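You operate a simulated robot arm through the tools that you are given. There is no shell and no other tool. Be economical: measure what you need, move in short steps, check, and stop when the job is done.

You are at the controls of a simulated robot arm. One attempt, no reset.

JOB
Zero the dial on the ZERO block and put the block back.
Fine: turn the zero knob till the window shows 0.00 with the lever down; lever up and the dial head swung aside at the end. Set down upright: zero block. Where these are worked on the way, their far stop is far enough and under half their travel is too little: dial head.

It is judged by the outcome, as a careful person would: the job done as asked, and still so three seconds after it is handed in. It fails if anything else is knocked over, pushed out of place, dropped, spilled or broken.

ROBOT AND FRAMES
A 7-joint arm with a two-finger parallel gripper, fixed in place. Base frame: the origin is at the foot of the arm, x ahead of it, y to its left, z up; the work surface is at about z = 880. Readings come in mm, rad, newtons and seconds.
With the tool pointing down near the work surface it reaches from about 340 to 780 mm from the base axis. Its first joint turns from -2.897 to 2.897 rad. Payload 3.91 kg.
The tool frame sits at the grasp point between the pads (the TCP): z along the fingers, y along the line on which they close. The tips reach 30 mm beyond it. The gripper opens to 110 mm. The fingers are 20 mm wide and 10 mm thick; the gripper's body (48 by 112 mm) begins 55 mm behind the TCP.
Orientation is told as [roll, pitch, yaw] about the base's x, y, z axes, in that order, counted from this pose: with the fingers straight down and closing along the base's y, the tool's x points along the base's -x, its y along +y and its z along -z.

CONTROLS
- The arm moves only by the tool servo_tool. Its argument "steps" is a list of rows, each a list of 7 numbers: the shift along the tool's x, y, z in mm, then the turn, a rotation vector about the tool's x, y, z in rad, then the gripper command, from -1 (shut) to 1 (fully open), values between in proportion. In form: [[x, y, z, ax, ay, az, fingers], ...]. A call has 1 to 12 rows; each row is the pose to reach, as a shift and turn from the pose commanded when the call began, along the tool's axes at that moment. Rows are played at 5 a second. More than 50 mm and 0.15 rad between two rows, or a gripper value outside its range, and nothing of the call is played. A pose out of reach is approached as far as the arm can. The call stops where the force on the tool passes 90 N (or 10 N more than at its start, if that is more) or the arm is blocked; 0.2 s more then pass. The fingers move at their own pace (about 153 mm/s each) and stop on an object; they squeeze with about 36 N. The grip force told is the motor's: it shows also when the fingers shut on nothing. Time passes only in rows, and 0.2 s behind the last, so rows that repeat a pose let the fingers close. The reply holds the time, the measured pose of the TCP, the force on the tool along the base axes, the opening and the grip force, in the units named above and with some noise, with the torque about the TCP (base axes, N m) and any sound that the robot's microphone picked up.
- Cameras (640 x 400 px; columns grow to the right, rows downward): "scene" is fixed at [219.7, -648.9, 1508]; the picture's right is [0.80, -0.59, 0.00], its down [-0.30, -0.40, -0.86] and it looks along [0.51, 0.70, -0.50] (base axes); focal length 286 px, centre (320, 200). "wrist" rides on the gripper at [77, 7, -114] in the tool frame; the picture's right is [-0.09, 1.00, 0.00], its down [-0.80, -0.07, -0.59] and it looks along [-0.59, -0.05, 0.80] (tool axes); focal length 270 px, centre (320, 200). There is no depth. A picture from a camera that has moved, and an enlarged one, comes with that camera's place and axes in the base frame and with its lens.
- capture(camera): a new picture of that camera. It takes no simulated time.
- raise_lower(by): slides the trunk up (or, below 0, down) by that many mm; the arm rides with it, the base frame stays. It gives what a move gives, with no picture.
- inspect(camera, box): a new picture of the part [left, top, right, bottom] of that camera's present view, enlarged. It takes no simulated time.
- sign_off(): hands the job in; it is judged then, once.

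Go step by step. Nothing tells you positions but the pictures and the camera data: compare them with the known pose of the tool, close in by small moves and look again before you grip or let go. The budget is 120 turns and 64 pictures, counting those below and the enlarged ones. Unless the task says otherwise, let go and move clear before handing in, and close with one line.

The tools are called by a JSON object that holds its "op" and its "data". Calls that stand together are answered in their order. servo_tool: Moves the arm, as the interface text tells. Its arguments: {"type":"object","properties":{"steps":{"type":"array","items":{"type":"array","items":{"type":"number"}}}},"required":["steps"]} The other tools are called the same way: raise_lower (by) slides the trunk up or down; capture (camera) takes a picture; inspect (camera, box) takes an enlarged picture of a part of a camera's view; sign_off () hands the job in.

At the start:

```text
clock: 0.0
eef_pos: [456.1, 78.4, 1307.9]
tcp_rot: [0.0, -0.001, -0.004]
force: [0.4, 0.4, -0.5]
ft_torque: [-0.04, 0.0, -0.03]
finger_gap: 110.1
finger_force: 0.1
trunk travel left (down, up): [-550.0, 60.0]
```

scene: 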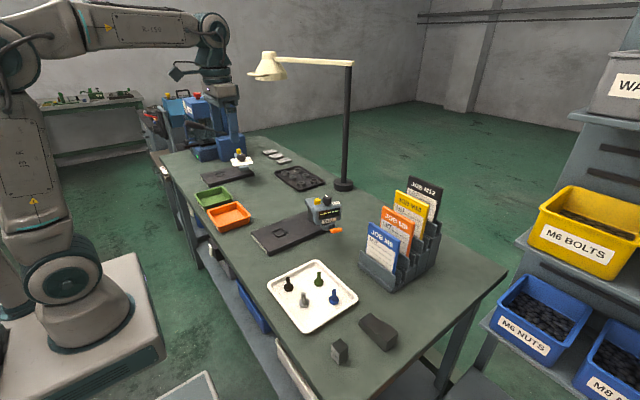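
wrist: 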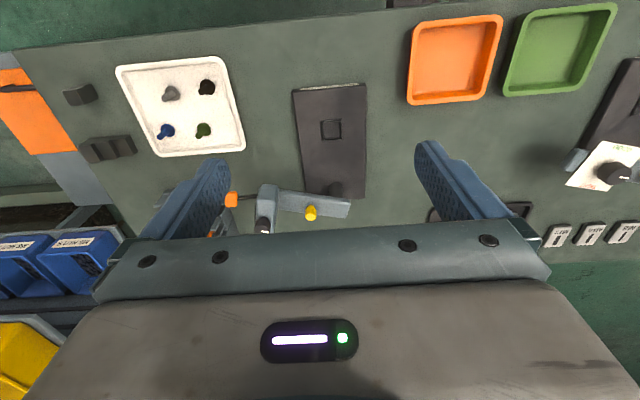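

I see a bench with a tray of plugs, a dial gauge fixture in the middle (plate with a square nest, a head with orange lever and yellow knob). I'll look closer.

{"op": "inspect", "data": {"camera": "scene", "box": [240, 180, 400, 280]}}

{"op": "inspect", "data": {"camera": "wrist", "box": [60, 50, 380, 250]}}

{"op": "inspect", "data": {"camera": "scene", "box": [250, 250, 410, 370]}}

```text
4.00 times, centred on (320, 230) of scene
camera zoom: at [219.7, -648.9, 1508.0], right [0.8, -0.59, 0.0], down [-0.3, -0.4, -0.86], along [0.51, 0.7, -0.5], focal length 1146 px, centre (320, 80)
```

zoom: 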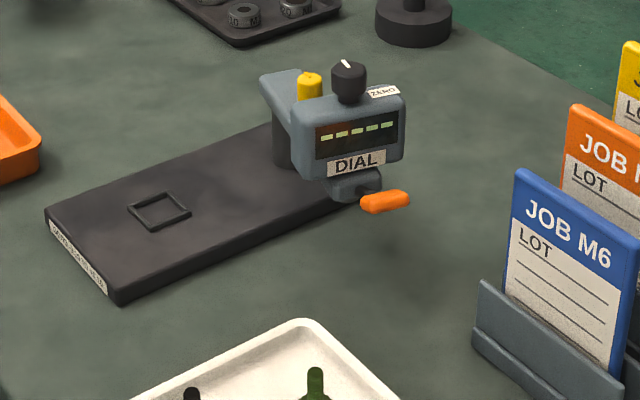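

```text
2.00 times, centred on (220, 150) of wrist
camera zoom: at [376.6, 85.1, 1423.4], right [0.09, 1.0, 0.0], down [0.8, -0.07, 0.59], along [0.59, -0.05, -0.8], focal length 541 px, centre (520, 300)
```

zoom: 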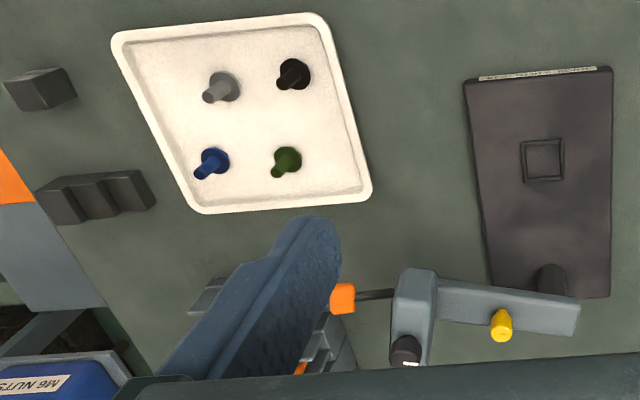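

```text
3.33 times, centred on (330, 310) of scene
camera zoom: at [219.7, -648.9, 1508.0], right [0.8, -0.59, 0.0], down [-0.3, -0.4, -0.86], along [0.51, 0.7, -0.5], focal length 955 px, centre (287, -167)
```

zoom: 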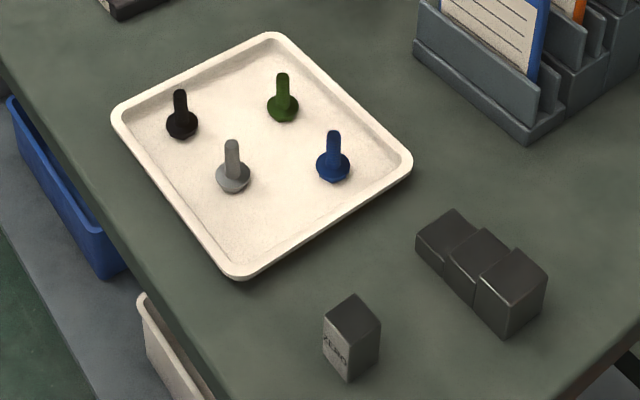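

The dial head is swung aside (arm pointing to -y from its column at about (722, 90)); the nest is at about (590, 95). The ZERO block is at about (475, -365). I'll move in for a closer look at the head.

{"op": "servo_tool", "data": {"steps": [[-23, -12, 31, 0, 0, 0, 1], [-46, -24, 62, 0, 0, 0, 1], [-69, -36, 93, 0, 0, 0, 1], [-92, -48, 124, 0, 0, 0, 1], [-115, -60, 155, 0, 0, 0, 1], [-138, -74, 186, 0, 0, 0, 1], [-160, -88, 210, 0, 0, 0, 1]]}}

{"op": "capture", "data": {"camera": "wrist"}}

```text
clock: 1.6
eef_pos: [616.2, -11.5, 1095.2]
tcp_rot: [0.0, 0.0, -0.001]
force: [0.1, -0.6, -0.3]
ft_torque: [0.01, 0.04, 0.01]
finger_gap: 109.7
finger_force: 0.0
trunk travel left (down, up): [-550.0, 60.0]
```

```text
58 pictures are left
camera wrist: at [537.3, -4.0, 1213.3], right [0.09, 1.0, 0.0], down [0.8, -0.07, 0.59], along [0.59, -0.05, -0.8], focal length 270 px, centre (320, 200)
```

wrist: 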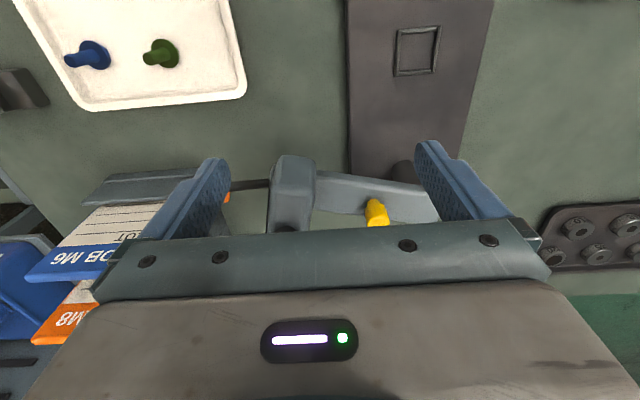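

The knob is hidden behind the gripper. I'll raise it and go forward to bring the head into view.

{"op": "servo_tool", "data": {"steps": [[0, -9, -42, 0, 0, 0, 1], [-24, -14, -75, 0, 0, 0, 1], [-54, -18, -85, 0, 0, 0, 1]]}}

{"op": "inspect", "data": {"camera": "wrist", "box": [200, 40, 480, 240]}}

```text
clock: 2.4
eef_pos: [669.4, -29.7, 1182.8]
tcp_rot: [0.001, -0.001, -0.001]
force: [0.1, 0.5, 0.0]
ft_torque: [-0.02, -0.03, 0.0]
finger_gap: 110.0
finger_force: 0.0
trunk travel left (down, up): [-550.0, 60.0]
```

```text
2.00 times, centred on (340, 140) of wrist
camera zoom: at [591.2, -21.9, 1298.5], right [0.09, 1.0, 0.0], down [0.8, -0.07, 0.59], along [0.59, -0.05, -0.8], focal length 541 px, centre (280, 320)
```

zoom: 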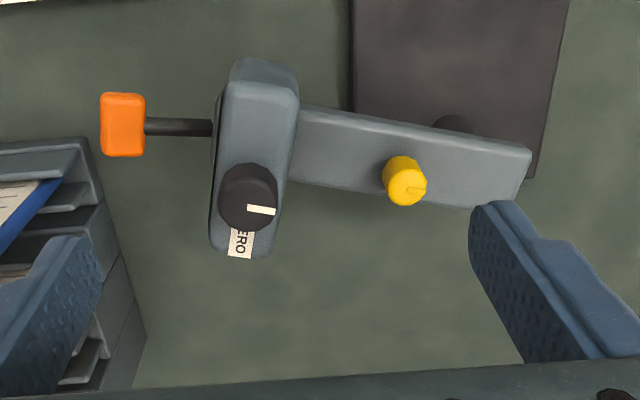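

Located: knob about (688, -45, 1065), yellow post about (712, 37, 1019), pivot about (720, 88), lever tip about (669, -115, 1004). I'll zoom in the scene camera on the dial, and the block.

{"op": "inspect", "data": {"camera": "scene", "box": [296, 190, 352, 240]}}

{"op": "inspect", "data": {"camera": "scene", "box": [315, 325, 365, 375]}}

```text
8.00 times, centred on (324, 215) of scene
camera zoom: at [219.7, -648.9, 1508.0], right [0.8, -0.59, 0.0], down [-0.3, -0.4, -0.86], along [0.51, 0.7, -0.5], focal length 2292 px, centre (288, 80)
```

zoom: 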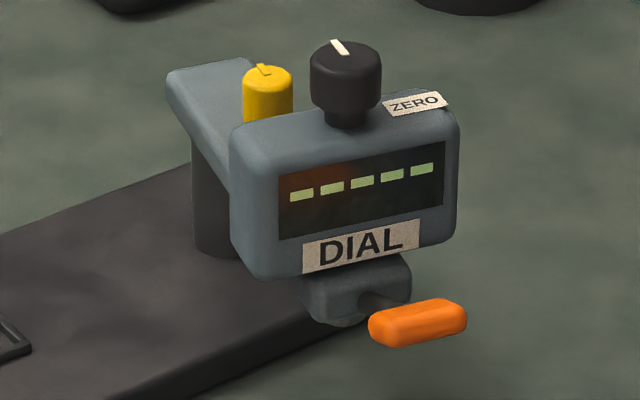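

```text
8.00 times, centred on (340, 350) of scene
camera zoom: at [219.7, -648.9, 1508.0], right [0.8, -0.59, 0.0], down [-0.3, -0.4, -0.86], along [0.51, 0.7, -0.5], focal length 2292 px, centre (160, -1000)
```

zoom: 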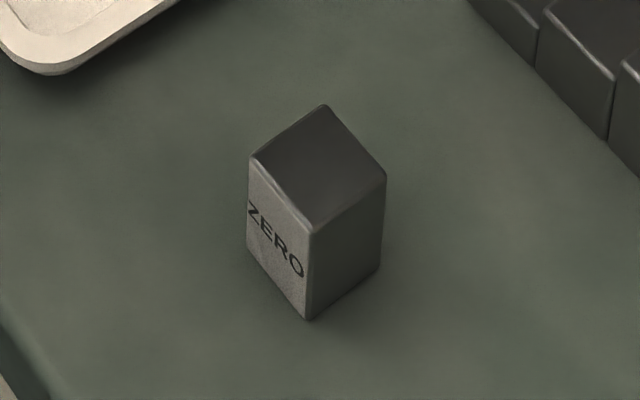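

The head layout is clear, and the ZERO block is about 27x27x40, axis-aligned, centred at (478, -363). I'll go above it with a 64 mm gap.

{"op": "servo_tool", "data": {"steps": [[21, -37, 0, 0, 0, 0, 1], [42, -74, 10, 0, 0, 0, 1], [63, -111, 30, 0, 0, 0, 1], [84, -148, 50, 0, 0, 0, 1], [105, -185, 70, 0, 0, 0, 0.6], [126, -222, 90, 0, 0, 0, 0.2], [147, -259, 110, 0, 0, 0, 0.15], [168, -296, 135, 0, 0, 0, 0.15], [191, -333, 163, 0, 0, 0, 0.15], [191, -333, 163, 0, 0, 0, 0.15]]}}

{"op": "capture", "data": {"camera": "wrist"}}

```text
refused: row 9 steps farther than a row can; nothing moved
```

```text
54 pictures are left
camera wrist: at [591.2, -21.9, 1298.5], right [0.09, 1.0, 0.0], down [0.8, -0.07, 0.59], along [0.59, -0.05, -0.8], focal length 270 px, centre (320, 200)
```

wrist: 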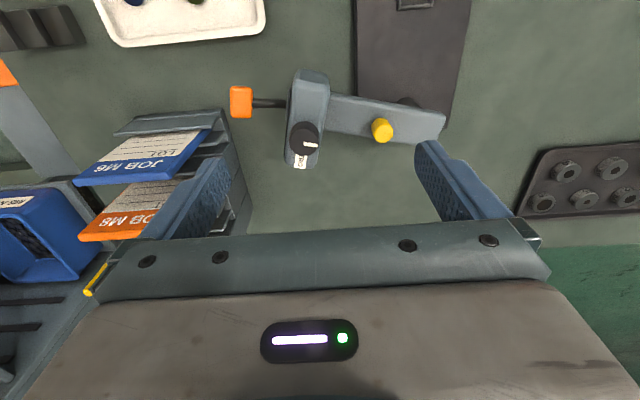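

The last step was too long, so nothing moved. I'll send it again with shorter steps.

{"op": "servo_tool", "data": {"steps": [[21, -37, 0, 0, 0, 0, 1], [42, -74, 10, 0, 0, 0, 1], [63, -111, 30, 0, 0, 0, 1], [84, -148, 50, 0, 0, 0, 1], [105, -185, 70, 0, 0, 0, 0.6], [126, -222, 90, 0, 0, 0, 0.2], [147, -259, 110, 0, 0, 0, 0.15], [168, -296, 133, 0, 0, 0, 0.15], [185, -325, 150, 0, 0, 0, 0.15], [191, -333, 163, 0, 0, 0, 0.15], [191, -333, 163, 0, 0, 0, 0.15]]}}

{"op": "capture", "data": {"camera": "wrist"}}

```text
clock: 4.8
eef_pos: [477.7, -361.4, 1018.4]
tcp_rot: [0.002, -0.001, -0.001]
force: [0.7, -0.2, -0.2]
ft_torque: [-0.01, -0.01, -0.01]
finger_gap: 63.1
finger_force: 0.1
trunk travel left (down, up): [-550.0, 60.0]
```

```text
53 pictures are left
camera wrist: at [400.1, -353.5, 1134.5], right [0.09, 1.0, 0.0], down [0.8, -0.07, 0.59], along [0.59, -0.05, -0.8], focal length 270 px, centre (320, 200)
```

wrist: 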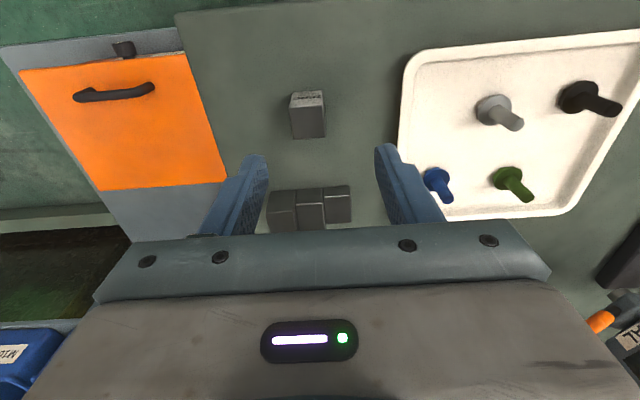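

The block appears about 8 mm further to -y than my first estimate. I'll shift, come down partway and check.

{"op": "servo_tool", "data": {"steps": [[0, -8, 20, 0, 0, 0, 0.15], [0, -8, 45, 0, 0, 0, 0.15]]}}

{"op": "inspect", "data": {"camera": "wrist", "box": [220, 80, 420, 240]}}

```text
clock: 5.4
eef_pos: [479.0, -369.0, 974.4]
tcp_rot: [0.0, 0.001, 0.0]
force: [-0.4, 0.2, -0.3]
ft_torque: [-0.01, 0.02, 0.01]
finger_gap: 63.2
finger_force: 0.1
trunk travel left (down, up): [-550.0, 60.0]
```

```text
2.50 times, centred on (320, 160) of wrist
camera zoom: at [399.3, -361.8, 1090.4], right [0.09, 1.0, 0.0], down [0.8, -0.07, 0.59], along [0.59, -0.05, -0.8], focal length 676 px, centre (320, 300)
```

zoom: 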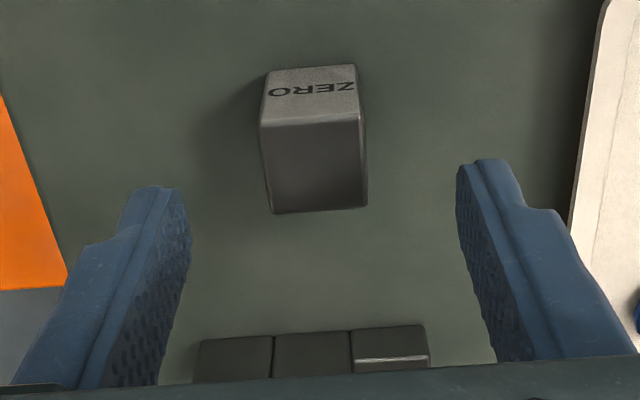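

Well centred now. Descend so the tips are 10 mm above the bench and grip.

{"op": "servo_tool", "data": {"steps": [[0, 0, 27, 0, 0, 0, 0.15], [0, 0, 54, 0, 0, 0, 0.15], [0, 0, 54, 0, 0, 0, -0.3], [0, 0, 54, 0, 0, 0, -1], [0, 0, 54, 0, 0, 0, -1], [0, 0, 54, 0, 0, 0, -1]]}}

```text
clock: 6.8
eef_pos: [476.7, -368.1, 920.2]
tcp_rot: [0.001, 0.001, -0.002]
force: [-0.3, -1.5, 0.8]
ft_torque: [-0.03, -0.05, -0.01]
finger_gap: 27.8
finger_force: 36.1
trunk travel left (down, up): [-550.0, 60.0]
```

Gripped (28 mm). Lift and carry over to above the nest.

{"op": "servo_tool", "data": {"steps": [[0, 0, -40, 0, 0, 0, -1], [0, 0, -85, 0, 0, 0, -1], [-10, 41, -100, 0, 0, 0, -1], [-20, 83, -100, 0, 0, 0, -1], [-30, 126, -100, 0, 0, 0, -1], [-40, 170, -100, 0, 0, 0, -1], [-50, 214, -100, 0, 0, 0, -1], [-60, 259, -100, 0, 0, 0, -1], [-70, 304, -100, 0, 0, 0, -1], [-80, 349, -100, 0, 0, 0, -1], [-90, 394, -100, 0, 0, 0, -1], [-100, 437, -100, 0, 0, 0, -1]]}}

{"op": "servo_tool", "data": {"steps": [[-5, 12, 0, 0, 0, 0, -1], [-11, 25, 10, 0, 0, 0, -1], [-11, 25, 10, 0, 0, 0, -1]]}}

{"op": "inspect", "data": {"camera": "wrist", "box": [220, 80, 420, 240]}}

{"op": "inspect", "data": {"camera": "scene", "box": [240, 180, 340, 260]}}

```text
clock: 9.4
eef_pos: [578.5, 68.8, 1019.6]
tcp_rot: [0.0, 0.002, 0.001]
force: [-0.3, 0.0, -2.1]
ft_torque: [-0.05, 0.02, 0.03]
finger_gap: 27.5
finger_force: 36.1
trunk travel left (down, up): [-550.0, 60.0]
```

```text
clock: 10.2
eef_pos: [590.1, 91.6, 1009.2]
tcp_rot: [0.001, 0.0, -0.002]
force: [-0.6, 0.4, -1.6]
ft_torque: [-0.02, 0.03, 0.01]
finger_gap: 27.8
finger_force: 35.6
trunk travel left (down, up): [-550.0, 60.0]
```

```text
2.50 times, centred on (320, 160) of wrist
camera zoom: at [510.8, 99.1, 1126.0], right [0.09, 1.0, 0.0], down [0.8, -0.07, 0.59], along [0.59, -0.05, -0.8], focal length 676 px, centre (320, 300)
```

zoom: 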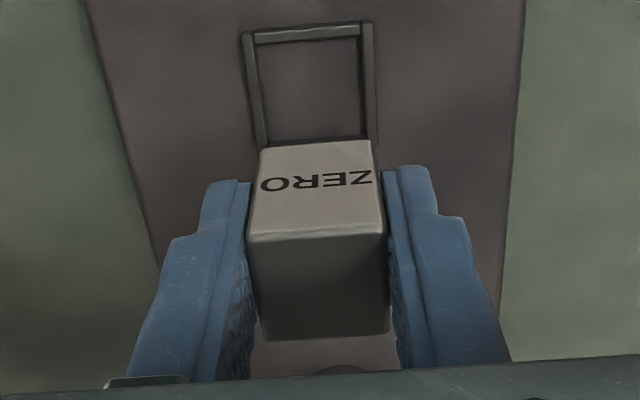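

```text
5.00 times, centred on (290, 220) of scene
camera zoom: at [219.7, -648.9, 1508.0], right [0.8, -0.59, 0.0], down [-0.3, -0.4, -0.86], along [0.51, 0.7, -0.5], focal length 1432 px, centre (470, 100)
```

zoom: 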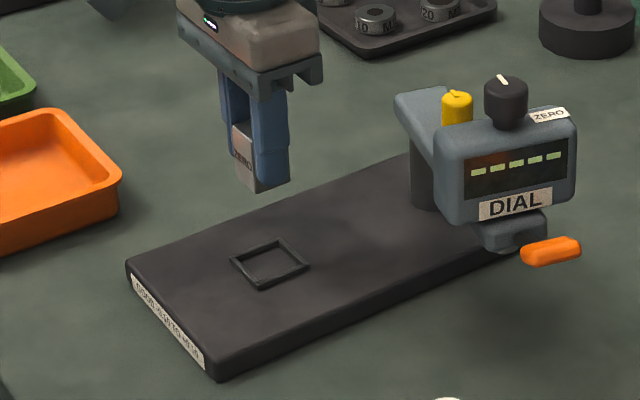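

The nest inner square looks about 34 mm, centre about (589.5, 90.5); the block sits about 3 mm ahead of the TCP. Correct and lower to just above the frame.

{"op": "servo_tool", "data": {"steps": [[2, -1, 20, 0, 0, 0, -1], [4, -1, 50, 0, 0, 0, -1], [4, -1, 50, 0, 0, 0, -1]]}}

{"op": "inspect", "data": {"camera": "wrist", "box": [270, 100, 370, 180]}}

{"op": "inspect", "data": {"camera": "scene", "box": [260, 210, 310, 250]}}

```text
clock: 11.0
eef_pos: [585.6, 91.6, 959.8]
tcp_rot: [0.0, 0.0, 0.0]
force: [0.8, 0.6, -2.7]
ft_torque: [0.01, -0.01, 0.02]
finger_gap: 27.8
finger_force: 35.7
trunk travel left (down, up): [-550.0, 60.0]
```

```text
5.00 times, centred on (320, 140) of wrist
camera zoom: at [506.5, 98.9, 1075.7], right [0.09, 1.0, 0.0], down [0.8, -0.07, 0.59], along [0.59, -0.05, -0.8], focal length 1351 px, centre (320, 500)
```

zoom: 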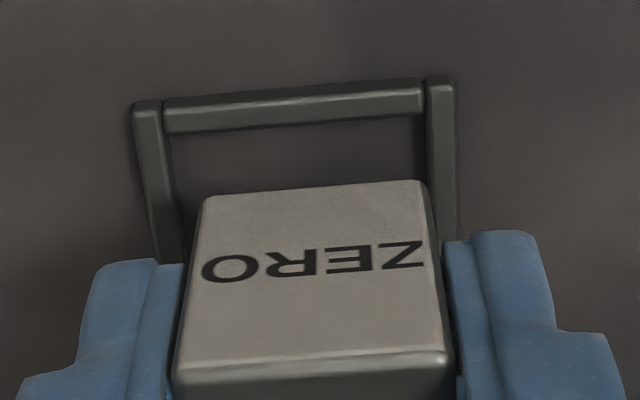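

```text
10.00 times, centred on (285, 230) of scene
camera zoom: at [219.7, -648.9, 1508.0], right [0.8, -0.59, 0.0], down [-0.3, -0.4, -0.86], along [0.51, 0.7, -0.5], focal length 2865 px, centre (670, -100)
```

zoom: 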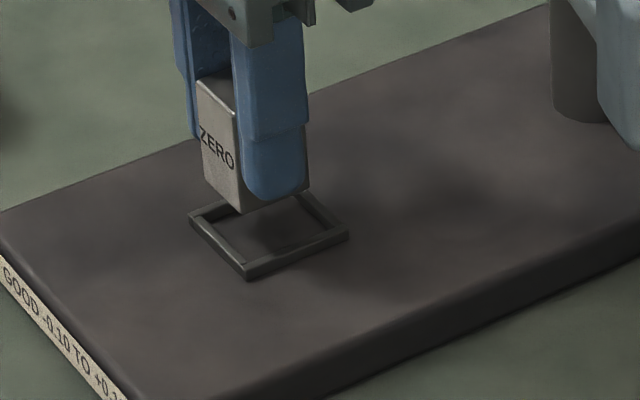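

Offsets found: block needs about +1 mm x, -2.4 mm y. Now lower into the nest watching force.

{"op": "servo_tool", "data": {"steps": [[-1, -2.4, 0, 0, 0, 0, -1], [-1, -2.4, 8, 0, 0, 0, -1], [-1, -2.4, 14, 0, 0, 0, -1], [-1, -2.4, 18, 0, 0, 0, -1], [-1, -2.4, 20, 0, 0, 0, -1]]}}

{"op": "inspect", "data": {"camera": "wrist", "box": [270, 100, 370, 180]}}

```text
clock: 12.2
eef_pos: [586.5, 90.9, 939.9]
tcp_rot: [0.001, 0.001, -0.002]
force: [-1.0, -0.5, -1.1]
ft_torque: [0.01, -0.01, 0.02]
finger_gap: 27.9
finger_force: 35.7
trunk travel left (down, up): [-550.0, 60.0]
```

```text
5.00 times, centred on (320, 140) of wrist
camera zoom: at [507.9, 96.8, 1056.1], right [0.09, 1.0, 0.0], down [0.8, -0.07, 0.59], along [0.59, -0.05, -0.8], focal length 1351 px, centre (320, 500)
```

zoom: 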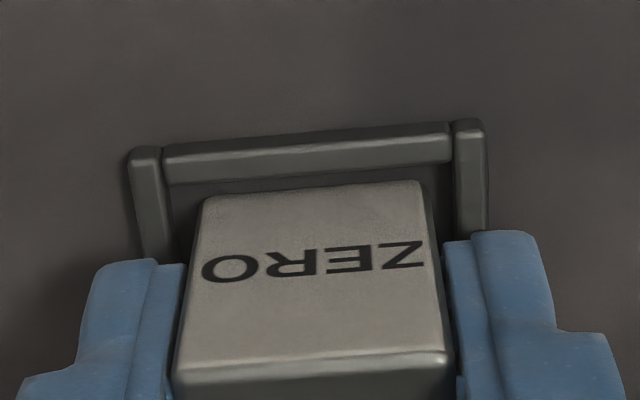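

Block is inside the walls with clearance. Lower in 1-mm steps to feel the floor.

{"op": "servo_tool", "data": {"steps": [[0, 0, 1.5, 0, 0, 0, -1], [0, 0, 3, 0, 0, 0, -1], [0, 0, 3, 0, 0, 0, -1]]}}

```text
clock: 13.0
eef_pos: [586.8, 89.6, 940.1]
tcp_rot: [-0.001, -0.006, -0.001]
force: [0.2, 2.1, 23.8]
ft_torque: [-0.03, 0.24, 0.02]
finger_gap: 27.6
finger_force: 36.2
trunk travel left (down, up): [-550.0, 60.0]
```

Touching the floor at z≈900. Ease off and release, opening only partly.

{"op": "servo_tool", "data": {"steps": [[0, 0, -3, 0, 0, 0, -1], [0, 0, -3, 0, 0, 0, 0], [0, 0, -3, 0, 0, 0, 0], [0, 0, -25, 0, 0, 0, 0], [0, 0, -65, 0, 0, 0, 0], [0, 0, -100, 0, 0, 0, 0]]}}

{"op": "inspect", "data": {"camera": "wrist", "box": [220, 40, 420, 200]}}

{"op": "inspect", "data": {"camera": "scene", "box": [260, 205, 310, 245]}}

```text
clock: 14.4
eef_pos: [585.7, 89.9, 1038.2]
tcp_rot: [0.0, 0.002, -0.001]
force: [-0.3, 0.9, -0.8]
ft_torque: [-0.01, 0.01, 0.02]
finger_gap: 55.1
finger_force: 0.1
trunk travel left (down, up): [-550.0, 60.0]
```

```text
2.50 times, centred on (320, 120) of wrist
camera zoom: at [507.4, 96.2, 1153.7], right [0.09, 1.0, 0.0], down [0.8, -0.07, 0.59], along [0.59, -0.05, -0.8], focal length 676 px, centre (320, 400)
```

zoom: 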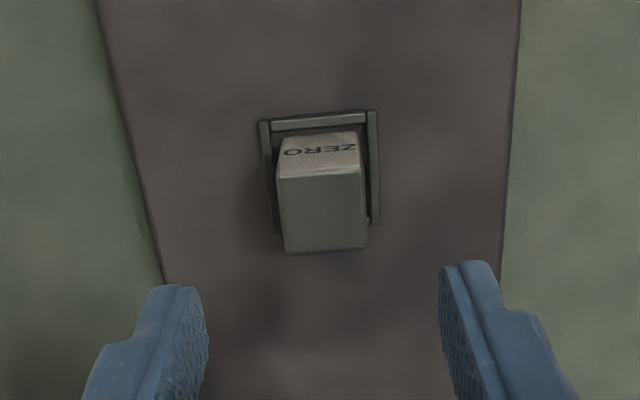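

```text
10.00 times, centred on (285, 225) of scene
camera zoom: at [219.7, -648.9, 1508.0], right [0.8, -0.59, 0.0], down [-0.3, -0.4, -0.86], along [0.51, 0.7, -0.5], focal length 2865 px, centre (670, -50)
```

zoom: 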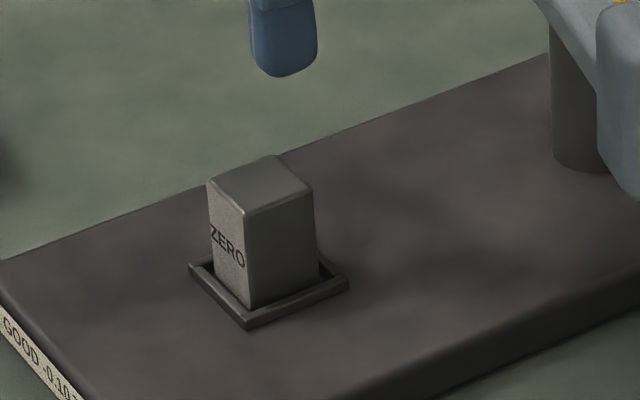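

Block is seated upright in the nest. Next I'll go, fingers shut, over to the far (+x) side of the dial head to push it round over the nest.

{"op": "servo_tool", "data": {"steps": [[0, 0, -50, 0, 0, 0, -1], [0, 0, -100, 0, 0, 0, -1], [-35, -30, -105, 0, 0, 0, -1], [-70, -60, -105, 0, 0, 0, -1], [-105, -90, -105, 0, 0, 0, -1], [-140, -115, -105, 0, 0, 0, -1], [-162, -138, -105, 0, 0, 0, -1], [-162, -138, -70, 0, 0, 0, -1], [-162, -138, -70, 0, 0, 0, -1]]}}

{"op": "capture", "data": {"camera": "wrist"}}

{"op": "inspect", "data": {"camera": "scene", "box": [270, 150, 390, 240]}}

```text
clock: 16.4
eef_pos: [750.6, -48.5, 1107.1]
tcp_rot: [0.0, 0.0, -0.002]
force: [0.6, 0.1, 0.4]
ft_torque: [-0.01, 0.02, 0.02]
finger_gap: 0.0
finger_force: 36.1
trunk travel left (down, up): [-550.0, 60.0]
```

```text
44 pictures are left
camera wrist: at [670.9, -41.9, 1223.4], right [0.09, 1.0, 0.0], down [0.8, -0.07, 0.59], along [0.59, -0.05, -0.8], focal length 270 px, centre (320, 200)
```

wrist: 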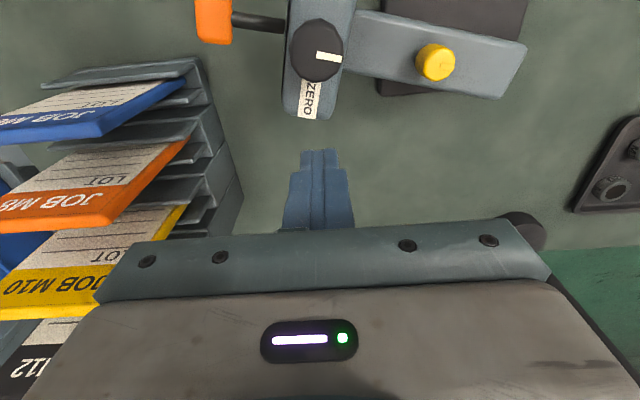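

```text
4.44 times, centred on (330, 195) of scene
camera zoom: at [219.7, -648.9, 1508.0], right [0.8, -0.59, 0.0], down [-0.3, -0.4, -0.86], along [0.51, 0.7, -0.5], focal length 1273 px, centre (276, 222)
```

zoom: 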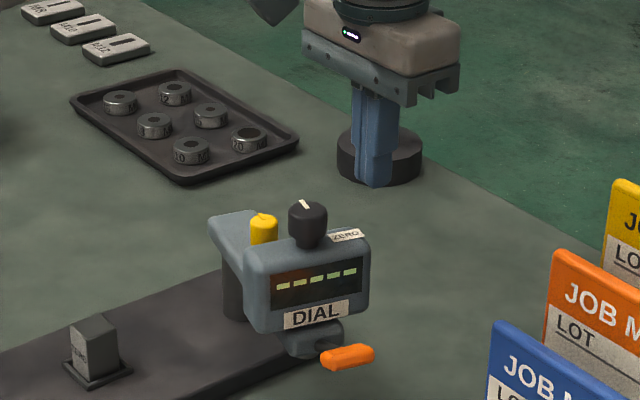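

The head end face is near (735, -60). I'll back off a little, lower the closed fingers beside it, and check.

{"op": "servo_tool", "data": {"steps": [[-8, -12.5, 0, 0, 0, 0, -1], [-8, -12.5, 30, 0, 0, 0, -1], [-8, -12.5, 63, 0, 0, 0, -1], [-8, -12.5, 63, 0, 0, 0, -1]]}}

{"op": "inspect", "data": {"camera": "scene", "box": [270, 150, 390, 240]}}

```text
clock: 17.4
eef_pos: [756.5, -59.8, 1043.6]
tcp_rot: [0.0, 0.001, -0.001]
force: [0.2, -1.0, 0.4]
ft_torque: [0.01, 0.0, 0.01]
finger_gap: 0.1
finger_force: 36.2
trunk travel left (down, up): [-550.0, 60.0]
```

```text
4.44 times, centred on (330, 195) of scene
camera zoom: at [219.7, -648.9, 1508.0], right [0.8, -0.59, 0.0], down [-0.3, -0.4, -0.86], along [0.51, 0.7, -0.5], focal length 1273 px, centre (276, 222)
```

zoom: 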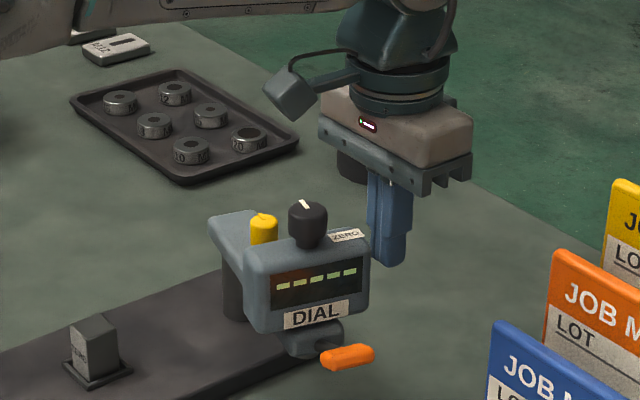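

Fingers are beside the head's end. Start pushing along the arc.

{"op": "servo_tool", "data": {"steps": [[11, -1, 0, 0, 0, 0, -1], [22, -2, 0, 0, 0, 0, -1], [34, -3, 0, 0, 0, 0, -1], [47, -2, 0, 0, 0, 0, -1], [61, -1, 0, 0, 0, 0, -1]]}}

{"op": "inspect", "data": {"camera": "scene", "box": [270, 150, 390, 240]}}

```text
clock: 18.6
eef_pos: [696.3, -62.2, 1045.1]
tcp_rot: [-0.002, 0.0, -0.003]
force: [0.3, 0.3, -0.8]
ft_torque: [0.02, -0.03, 0.02]
finger_gap: 0.1
finger_force: 35.9
trunk travel left (down, up): [-550.0, 60.0]
```

```text
4.44 times, centred on (330, 195) of scene
camera zoom: at [219.7, -648.9, 1508.0], right [0.8, -0.59, 0.0], down [-0.3, -0.4, -0.86], along [0.51, 0.7, -0.5], focal length 1273 px, centre (276, 222)
```

zoom: 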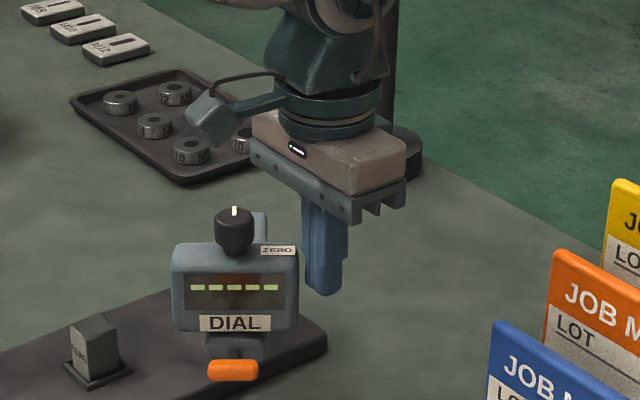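

The head swings freely. Continue along the arc.

{"op": "servo_tool", "data": {"steps": [[13, 3, 0, 0, 0, 0, -1], [26, 8, 0, 0, 0, 0, -1], [38, 13, 0, 0, 0, 0, -1], [50, 20, 0, 0, 0, 0, -1], [61, 27, 0, 0, 0, 0, -1], [72, 35, 0, 0, 0, 0, -1], [82, 44, 0, 0, 0, 0, -1], [91, 54, 0, 0, 0, 0, -1], [99, 64, 0, 0, 0, 0, -1], [106, 75, 0, 0, 0, 0, -1]]}}

{"op": "inspect", "data": {"camera": "scene", "box": [240, 150, 360, 240]}}

```text
clock: 20.8
eef_pos: [589.7, 14.0, 1044.0]
tcp_rot: [0.0, -0.001, -0.002]
force: [0.2, -0.1, -0.8]
ft_torque: [0.0, -0.01, 0.02]
finger_gap: 0.0
finger_force: 36.1
trunk travel left (down, up): [-550.0, 60.0]
```

```text
4.44 times, centred on (300, 195) of scene
camera zoom: at [219.7, -648.9, 1508.0], right [0.8, -0.59, 0.0], down [-0.3, -0.4, -0.86], along [0.51, 0.7, -0.5], focal length 1273 px, centre (409, 222)
```

zoom: 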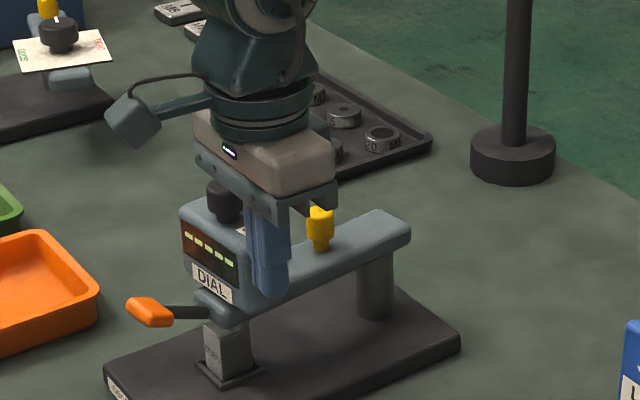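

The head is nearly over the block. Nudge on in +y to reach its stop.

{"op": "servo_tool", "data": {"steps": [[3, 5, 0, 0, 0, 0, -1], [6, 10, 0, 0, 0, 0, -1], [7, 15, 0, 0, 0, 0, -1], [8, 18, 0, 0, 0, 0, -1], [8, 21, 0, 0, 0, 0, -1], [8, 24, 0, 0, 0, 0, -1]]}}

{"op": "inspect", "data": {"camera": "scene", "box": [240, 150, 360, 240]}}

```text
clock: 22.2
eef_pos: [581.3, 31.2, 1043.9]
tcp_rot: [-0.001, 0.002, -0.006]
force: [-1.2, -23.5, -1.1]
ft_torque: [0.02, -0.01, 0.07]
finger_gap: 0.0
finger_force: 36.0
trunk travel left (down, up): [-550.0, 60.0]
```

```text
4.44 times, centred on (300, 195) of scene
camera zoom: at [219.7, -648.9, 1508.0], right [0.8, -0.59, 0.0], down [-0.3, -0.4, -0.86], along [0.51, 0.7, -0.5], focal length 1273 px, centre (409, 222)
```

zoom: 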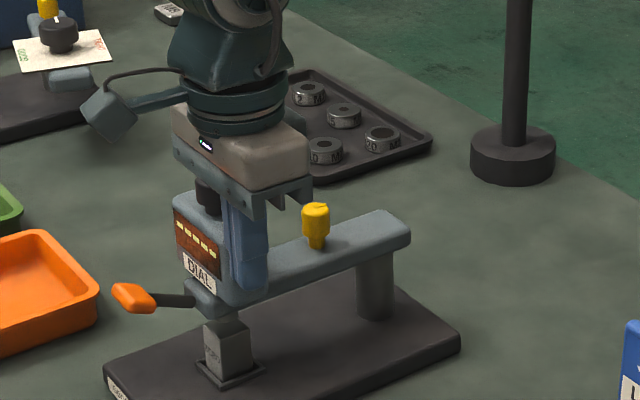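

The head is at its stop (23 N). I'll back off, rise and go over the lever, which should be about (511, 88, 1003).

{"op": "servo_tool", "data": {"steps": [[0, -14, 0, 0, 0, 0, -1], [0, -14, -40, 0, 0, 0, -1], [5, -14, -80, 0, 0, 0, -1], [35, 15, -80, 0, 0, 0, -1], [60, 40, -80, 0, 0, 0, -1], [71, 54, -70, 0, 0, 0, -1], [71, 54, -60, 0, 0, 0, -1]]}}

{"op": "capture", "data": {"camera": "wrist"}}

{"op": "inspect", "data": {"camera": "scene", "box": [240, 170, 340, 240]}}

```text
clock: 23.8
eef_pos: [511.0, 91.6, 1103.1]
tcp_rot: [0.002, -0.001, -0.002]
force: [-0.1, -0.5, 0.3]
ft_torque: [-0.01, 0.02, -0.02]
finger_gap: 0.0
finger_force: 35.8
trunk travel left (down, up): [-550.0, 60.0]
```

```text
38 pictures are left
camera wrist: at [431.7, 98.2, 1219.8], right [0.09, 1.0, 0.0], down [0.8, -0.07, 0.59], along [0.59, -0.05, -0.8], focal length 270 px, centre (320, 200)
```

wrist: 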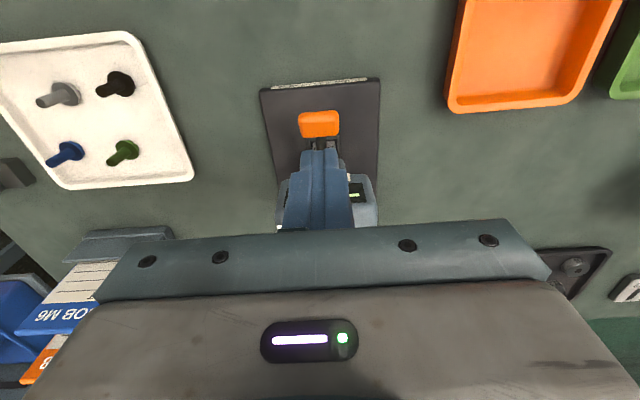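

```text
5.71 times, centred on (290, 205) of scene
camera zoom: at [219.7, -648.9, 1508.0], right [0.8, -0.59, 0.0], down [-0.3, -0.4, -0.86], along [0.51, 0.7, -0.5], focal length 1637 px, centre (491, 171)
```

zoom: 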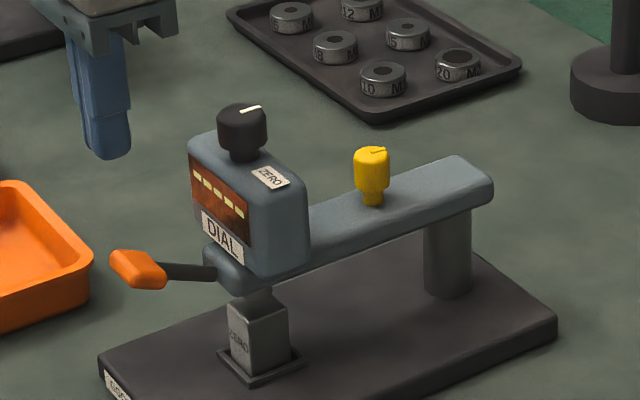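

Lever tip confirmed near (512, 90, 1003). Press down on it with the closed tips in stages.

{"op": "servo_tool", "data": {"steps": [[2, -1, 30, 0, 0, 0, -1], [2, -1, 55, 0, 0, 0, -1], [2, -1, 63, 0, 0, 0, -1], [2, -1, 69, 0, 0, 0, -1], [2, -1, 75, 0, 0, 0, -1], [2, -1, 81, 0, 0, 0, -1]]}}

{"op": "inspect", "data": {"camera": "scene", "box": [240, 170, 340, 240]}}

```text
clock: 25.2
eef_pos: [509.5, 91.2, 1023.8]
tcp_rot: [0.0, 0.0, -0.001]
force: [0.2, 0.7, 0.0]
ft_torque: [0.02, -0.01, 0.02]
finger_gap: 0.0
finger_force: 35.8
trunk travel left (down, up): [-550.0, 60.0]
```

```text
5.71 times, centred on (290, 205) of scene
camera zoom: at [219.7, -648.9, 1508.0], right [0.8, -0.59, 0.0], down [-0.3, -0.4, -0.86], along [0.51, 0.7, -0.5], focal length 1637 px, centre (491, 171)
```

zoom: 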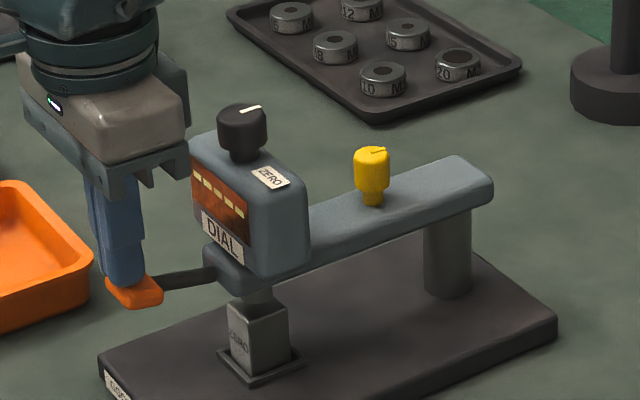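

The lever is going down freely. Press further.

{"op": "servo_tool", "data": {"steps": [[-1, 0, 6, 0, 0, 0, -1], [-2, 0, 12, 0, 0, 0, -1], [-3, 0, 18, 0, 0, 0, -1], [-4, 0, 23, 0, 0, 0, -1], [-4, 0, 27, 0, 0, 0, -1]]}}

{"op": "inspect", "data": {"camera": "scene", "box": [240, 170, 340, 240]}}

```text
clock: 26.4
eef_pos: [512.4, 90.7, 996.9]
tcp_rot: [0.0, -0.001, 0.001]
force: [-0.3, 0.1, 0.8]
ft_torque: [0.0, 0.0, 0.02]
finger_gap: 0.0
finger_force: 36.0
trunk travel left (down, up): [-550.0, 60.0]
```

```text
5.71 times, centred on (290, 205) of scene
camera zoom: at [219.7, -648.9, 1508.0], right [0.8, -0.59, 0.0], down [-0.3, -0.4, -0.86], along [0.51, 0.7, -0.5], focal length 1637 px, centre (491, 171)
```

zoom: 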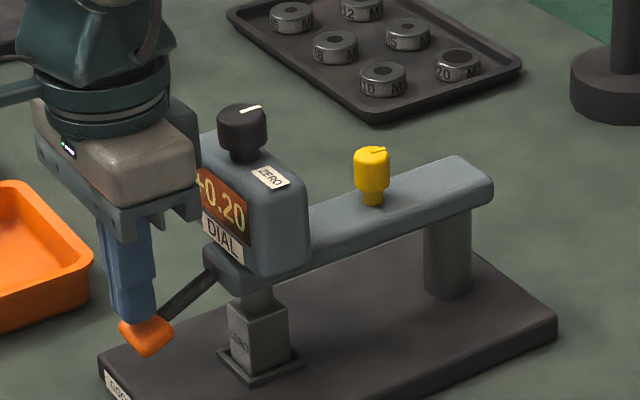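

A reading near 0.20 has appeared. Press a bit further to reach the lever's stop.

{"op": "servo_tool", "data": {"steps": [[-1, 0, 4, 0, 0, 0, -1], [-2, 0, 8, 0, 0, 0, -1], [-3, 0, 12, 0, 0, 0, -1]]}}

```text
clock: 27.2
eef_pos: [512.2, 90.2, 992.1]
tcp_rot: [0.001, -0.014, 0.0]
force: [-11.0, -1.9, 69.2]
ft_torque: [-0.08, -0.35, 0.12]
finger_gap: 0.0
finger_force: 35.6
trunk travel left (down, up): [-550.0, 60.0]
```

At the stop (69 N). Back off upward and look whether the lever stays down.

{"op": "servo_tool", "data": {"steps": [[0, 0, -8, 0, 0, 0, -1], [10, 0, -40, 0, 0, 0, -1], [20, 0, -85, 0, 0, 0, -1], [20, 0, -130, 0, 0, 0, -1]]}}

{"op": "inspect", "data": {"camera": "scene", "box": [250, 180, 320, 230]}}

{"op": "capture", "data": {"camera": "wrist"}}

```text
clock: 28.2
eef_pos: [494.4, 90.6, 1114.0]
tcp_rot: [-0.001, 0.001, -0.002]
force: [-0.2, 0.8, -0.3]
ft_torque: [-0.01, 0.01, 0.02]
finger_gap: 0.0
finger_force: 36.4
trunk travel left (down, up): [-550.0, 60.0]
```

```text
8.00 times, centred on (285, 205) of scene
camera zoom: at [219.7, -648.9, 1508.0], right [0.8, -0.59, 0.0], down [-0.3, -0.4, -0.86], along [0.51, 0.7, -0.5], focal length 2292 px, centre (600, 160)
```

zoom: 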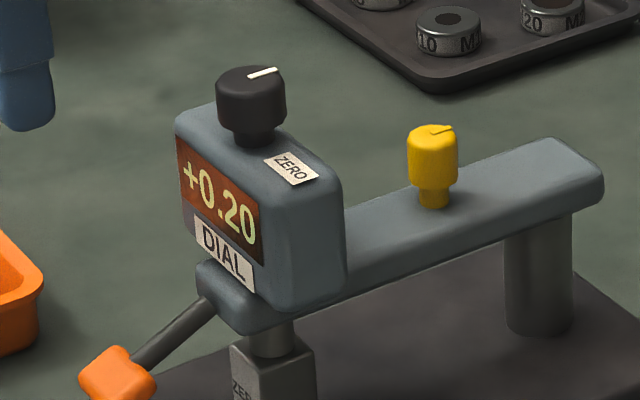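

```text
33 pictures are left
camera wrist: at [416.2, 97.6, 1230.9], right [0.09, 1.0, 0.0], down [0.8, -0.07, 0.59], along [0.59, -0.05, -0.8], focal length 270 px, centre (320, 200)
```

wrist: 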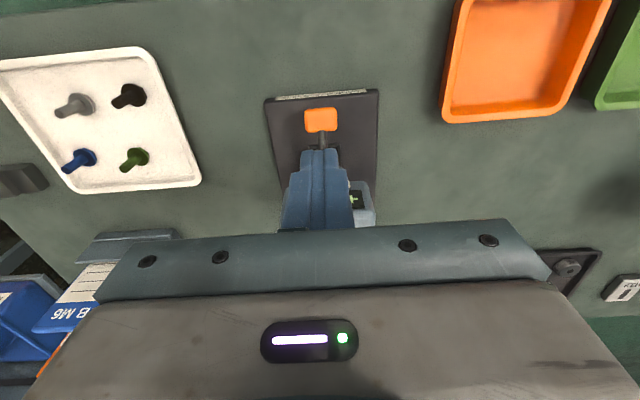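

Lever holds down at +0.20. Now move above the knob with open fingers to locate it.

{"op": "servo_tool", "data": {"steps": [[0, 0, -40, 0, 0, 0, 0], [-10, 0, -65, 0, 0, 0, 0.1], [-50, 0, -65, 0, 0, 0, 0.1], [-91, 0, -65, 0, 0, 0, 0.1], [-91, 0, -65, 0, 0, 0, 0.1]]}}

{"op": "inspect", "data": {"camera": "wrist", "box": [220, 40, 420, 200]}}

```text
clock: 29.4
eef_pos: [586.6, 89.0, 1179.7]
tcp_rot: [0.0, 0.001, -0.001]
force: [-0.6, 0.1, -0.1]
ft_torque: [0.02, 0.03, -0.01]
finger_gap: 60.5
finger_force: 0.0
trunk travel left (down, up): [-550.0, 60.0]
```

```text
2.50 times, centred on (320, 120) of wrist
camera zoom: at [507.4, 96.8, 1295.3], right [0.09, 1.0, 0.0], down [0.8, -0.07, 0.59], along [0.59, -0.05, -0.8], focal length 676 px, centre (320, 400)
```

zoom: 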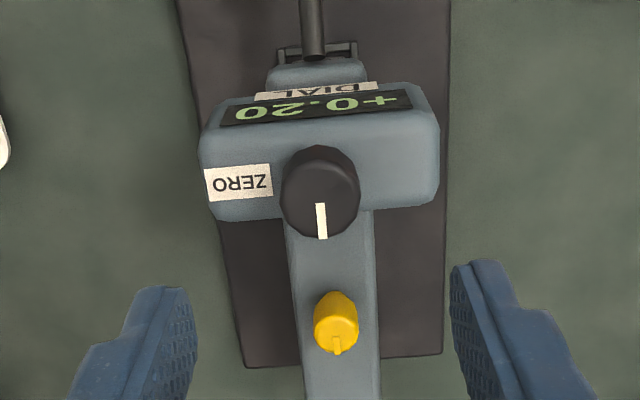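

Knob centre is about (588.5, 90), 28 mm across. Descend with the fingers either side of it.

{"op": "servo_tool", "data": {"steps": [[-2, 1, 40, 0, 0, 0, 0.1], [-2, 1, 75, 0, 0, 0, 0.1], [-2, 1, 98, 0, 0, 0, 0.0], [-2, 1, 106, 0, 0, 0, 0.0], [-2, 1, 108, 0, 0, 0, 0.0]]}}

{"op": "inspect", "data": {"camera": "wrist", "box": [220, 80, 420, 240]}}

{"op": "inspect", "data": {"camera": "scene", "box": [250, 180, 320, 230]}}

```text
clock: 30.6
eef_pos: [588.8, 91.2, 1074.7]
tcp_rot: [-0.002, -0.006, 0.001]
force: [1.7, 1.0, 26.9]
ft_torque: [-0.43, 0.24, 0.01]
finger_gap: 55.0
finger_force: 0.0
trunk travel left (down, up): [-550.0, 60.0]
```

```text
2.50 times, centred on (320, 160) of wrist
camera zoom: at [508.5, 98.0, 1190.7], right [0.09, 1.0, 0.0], down [0.8, -0.07, 0.6], along [0.6, -0.05, -0.8], focal length 676 px, centre (320, 300)
```

zoom: 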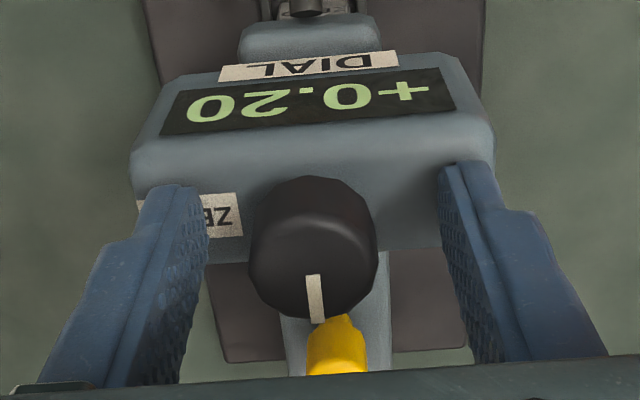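

```text
8.00 times, centred on (285, 205) of scene
camera zoom: at [219.7, -648.9, 1508.0], right [0.8, -0.59, 0.0], down [-0.3, -0.4, -0.86], along [0.51, 0.7, -0.5], focal length 2292 px, centre (600, 160)
```

zoom: 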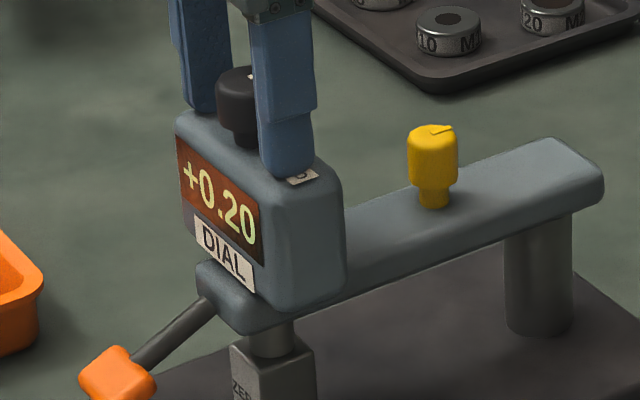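

The tips touch the head top at z≈1045, so I'll raise about 3 mm clear and close on the knob.

{"op": "servo_tool", "data": {"steps": [[1.5, 0, -7, 0, 0, 0, 0], [1.5, 0, -7, 0, 0, 0, -0.4], [1.5, 0, -7, 0, 0, 0, -1], [1.5, 0, -7, 0, 0, 0, -1], [1.5, 0, -7, 0, 0, 0, -1]]}}

{"op": "inspect", "data": {"camera": "wrist", "box": [220, 80, 420, 240]}}

```text
clock: 31.8
eef_pos: [585.9, 89.2, 1077.1]
tcp_rot: [-0.001, 0.004, -0.002]
force: [-9.2, -7.5, -17.4]
ft_torque: [-0.25, -0.04, -0.05]
finger_gap: 27.0
finger_force: 44.6
trunk travel left (down, up): [-550.0, 60.0]
```

```text
2.50 times, centred on (320, 160) of wrist
camera zoom: at [507.8, 96.9, 1193.4], right [0.09, 1.0, 0.0], down [0.8, -0.07, 0.59], along [0.59, -0.05, -0.81], focal length 676 px, centre (320, 300)
```

zoom: 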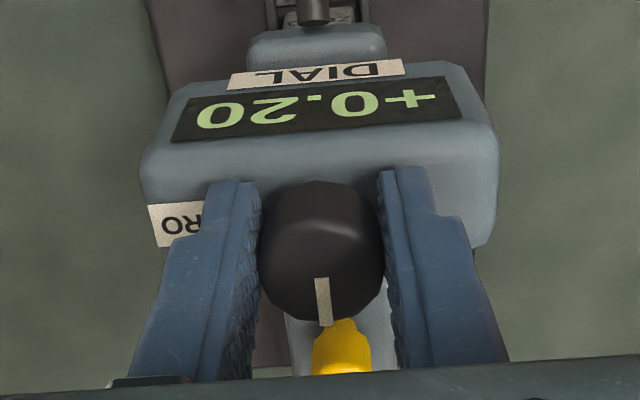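

Gripped the knob at 27 mm with slight side load. I'll relax the offset a little and try a small turn.

{"op": "servo_tool", "data": {"steps": [[-0.7, -0.6, 1, 0, 0, 0, -1], [-0.7, -0.6, 1, 0, 0, 0.05, -1], [-0.7, -0.6, 1, 0, 0, 0.1, -1], [-0.7, -0.6, 1, 0, 0, 0.1, -1]]}}

{"op": "inspect", "data": {"camera": "wrist", "box": [220, 80, 420, 240]}}

```text
clock: 32.8
eef_pos: [586.0, 90.9, 1076.3]
tcp_rot: [-0.001, 0.001, -0.101]
force: [-17.9, -7.6, -16.1]
ft_torque: [-0.09, 0.88, -0.02]
finger_gap: 27.2
finger_force: 44.9
trunk travel left (down, up): [-550.0, 60.0]
```

```text
2.50 times, centred on (320, 160) of wrist
camera zoom: at [508.6, 104.8, 1193.2], right [0.19, 0.98, 0.0], down [0.79, -0.15, 0.59], along [0.58, -0.11, -0.81], focal length 676 px, centre (320, 300)
```

zoom: 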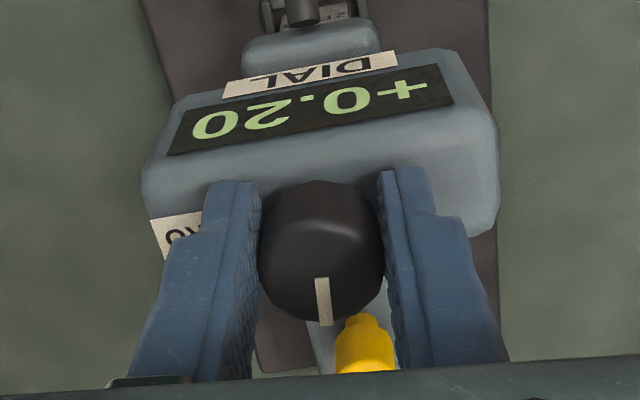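

The knob turned with the tool but the reading is still +0.20; relieve side load and turn further the same way.

{"op": "servo_tool", "data": {"steps": [[1.3, -0.5, 1, 0, 0, 0, -1], [1.3, -0.5, 1, 0, 0, 0.1, -1], [1.3, -0.5, 1, 0, 0, 0.2, -1], [1.3, -0.5, 1, 0, 0, 0.2, -1]]}}

{"op": "inspect", "data": {"camera": "wrist", "box": [220, 80, 420, 240]}}

```text
clock: 33.8
eef_pos: [585.9, 91.0, 1076.5]
tcp_rot: [0.003, -0.001, -0.298]
force: [-7.9, -2.2, -4.7]
ft_torque: [0.09, 0.35, -0.04]
finger_gap: 27.0
finger_force: 45.8
trunk travel left (down, up): [-550.0, 60.0]
```

```text
2.50 times, centred on (320, 160) of wrist
camera zoom: at [512.5, 120.1, 1192.9], right [0.38, 0.93, 0.0], down [0.74, -0.31, 0.6], along [0.55, -0.22, -0.8], focal length 676 px, centre (320, 300)
```

zoom: 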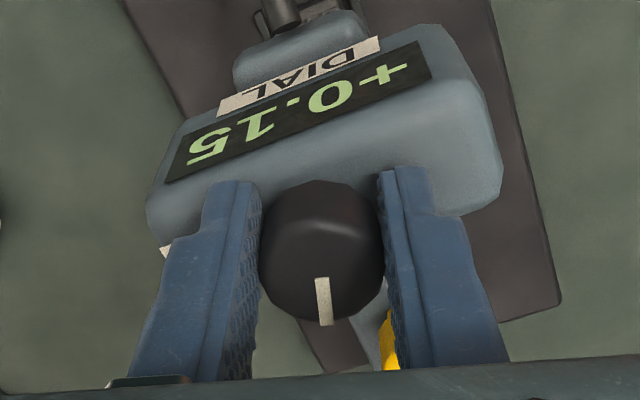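

Reading went to +0.15, so this is the right direction. Turn another 0.3 rad.

{"op": "servo_tool", "data": {"steps": [[0.4, 0.2, 0.3, 0, 0, 0.1, -1], [0.4, 0.2, 0.3, 0, 0, 0.2, -1], [0.4, 0.2, 0.3, 0, 0, 0.3, -1], [0.4, 0.2, 0.3, 0, 0, 0.3, -1]]}}

{"op": "inspect", "data": {"camera": "wrist", "box": [220, 80, 420, 240]}}

```text
clock: 34.8
eef_pos: [586.3, 90.0, 1078.5]
tcp_rot: [0.003, -0.003, -0.603]
force: [3.2, 2.1, 5.9]
ft_torque: [-0.03, -0.28, 0.03]
finger_gap: 27.1
finger_force: 44.6
trunk travel left (down, up): [-550.0, 60.0]
```

```text
2.50 times, centred on (320, 160) of wrist
camera zoom: at [524.8, 139.8, 1192.9], right [0.64, 0.77, 0.0], down [0.62, -0.51, 0.6], along [0.46, -0.38, -0.8], focal length 676 px, centre (320, 300)
```

zoom: 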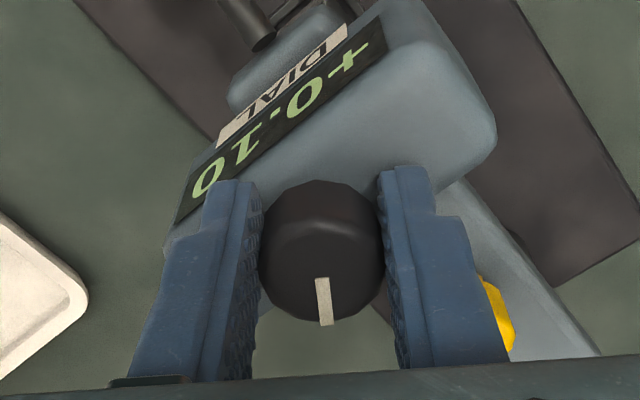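

+0.10 after 0.6 rad, about 0.05 per 0.3 rad. Turn another 0.5 rad.

{"op": "servo_tool", "data": {"steps": [[0, 0, 0, 0, 0, 0.1, -1], [0, 0, 0, 0, 0, 0.2, -1], [0, 0, 0, 0, 0, 0.3, -1], [0, 0, 0, 0, 0, 0.4, -1], [0, 0, 0, 0, 0, 0.5, -1], [0, 0, 0, 0, 0, 0.5, -1]]}}

{"op": "inspect", "data": {"camera": "scene", "box": [250, 180, 320, 230]}}

```text
clock: 36.2
eef_pos: [588.3, 89.4, 1077.4]
tcp_rot: [0.005, -0.001, -1.103]
force: [19.2, 1.0, 20.5]
ft_torque: [-0.4, -0.72, 0.03]
finger_gap: 27.0
finger_force: 44.8
trunk travel left (down, up): [-550.0, 60.0]
```

```text
8.00 times, centred on (285, 205) of scene
camera zoom: at [219.7, -648.9, 1508.0], right [0.8, -0.59, 0.0], down [-0.3, -0.4, -0.86], along [0.51, 0.7, -0.5], focal length 2292 px, centre (600, 160)
```

zoom: 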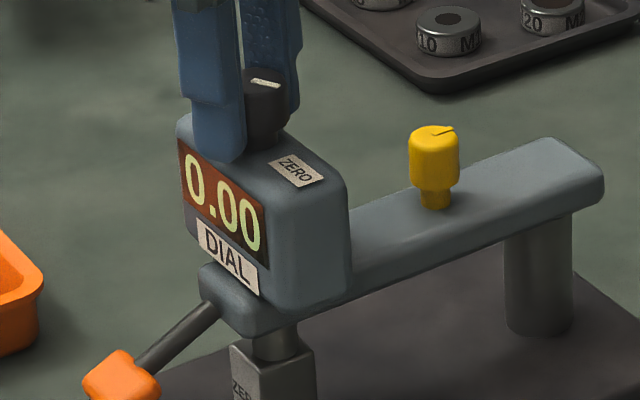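

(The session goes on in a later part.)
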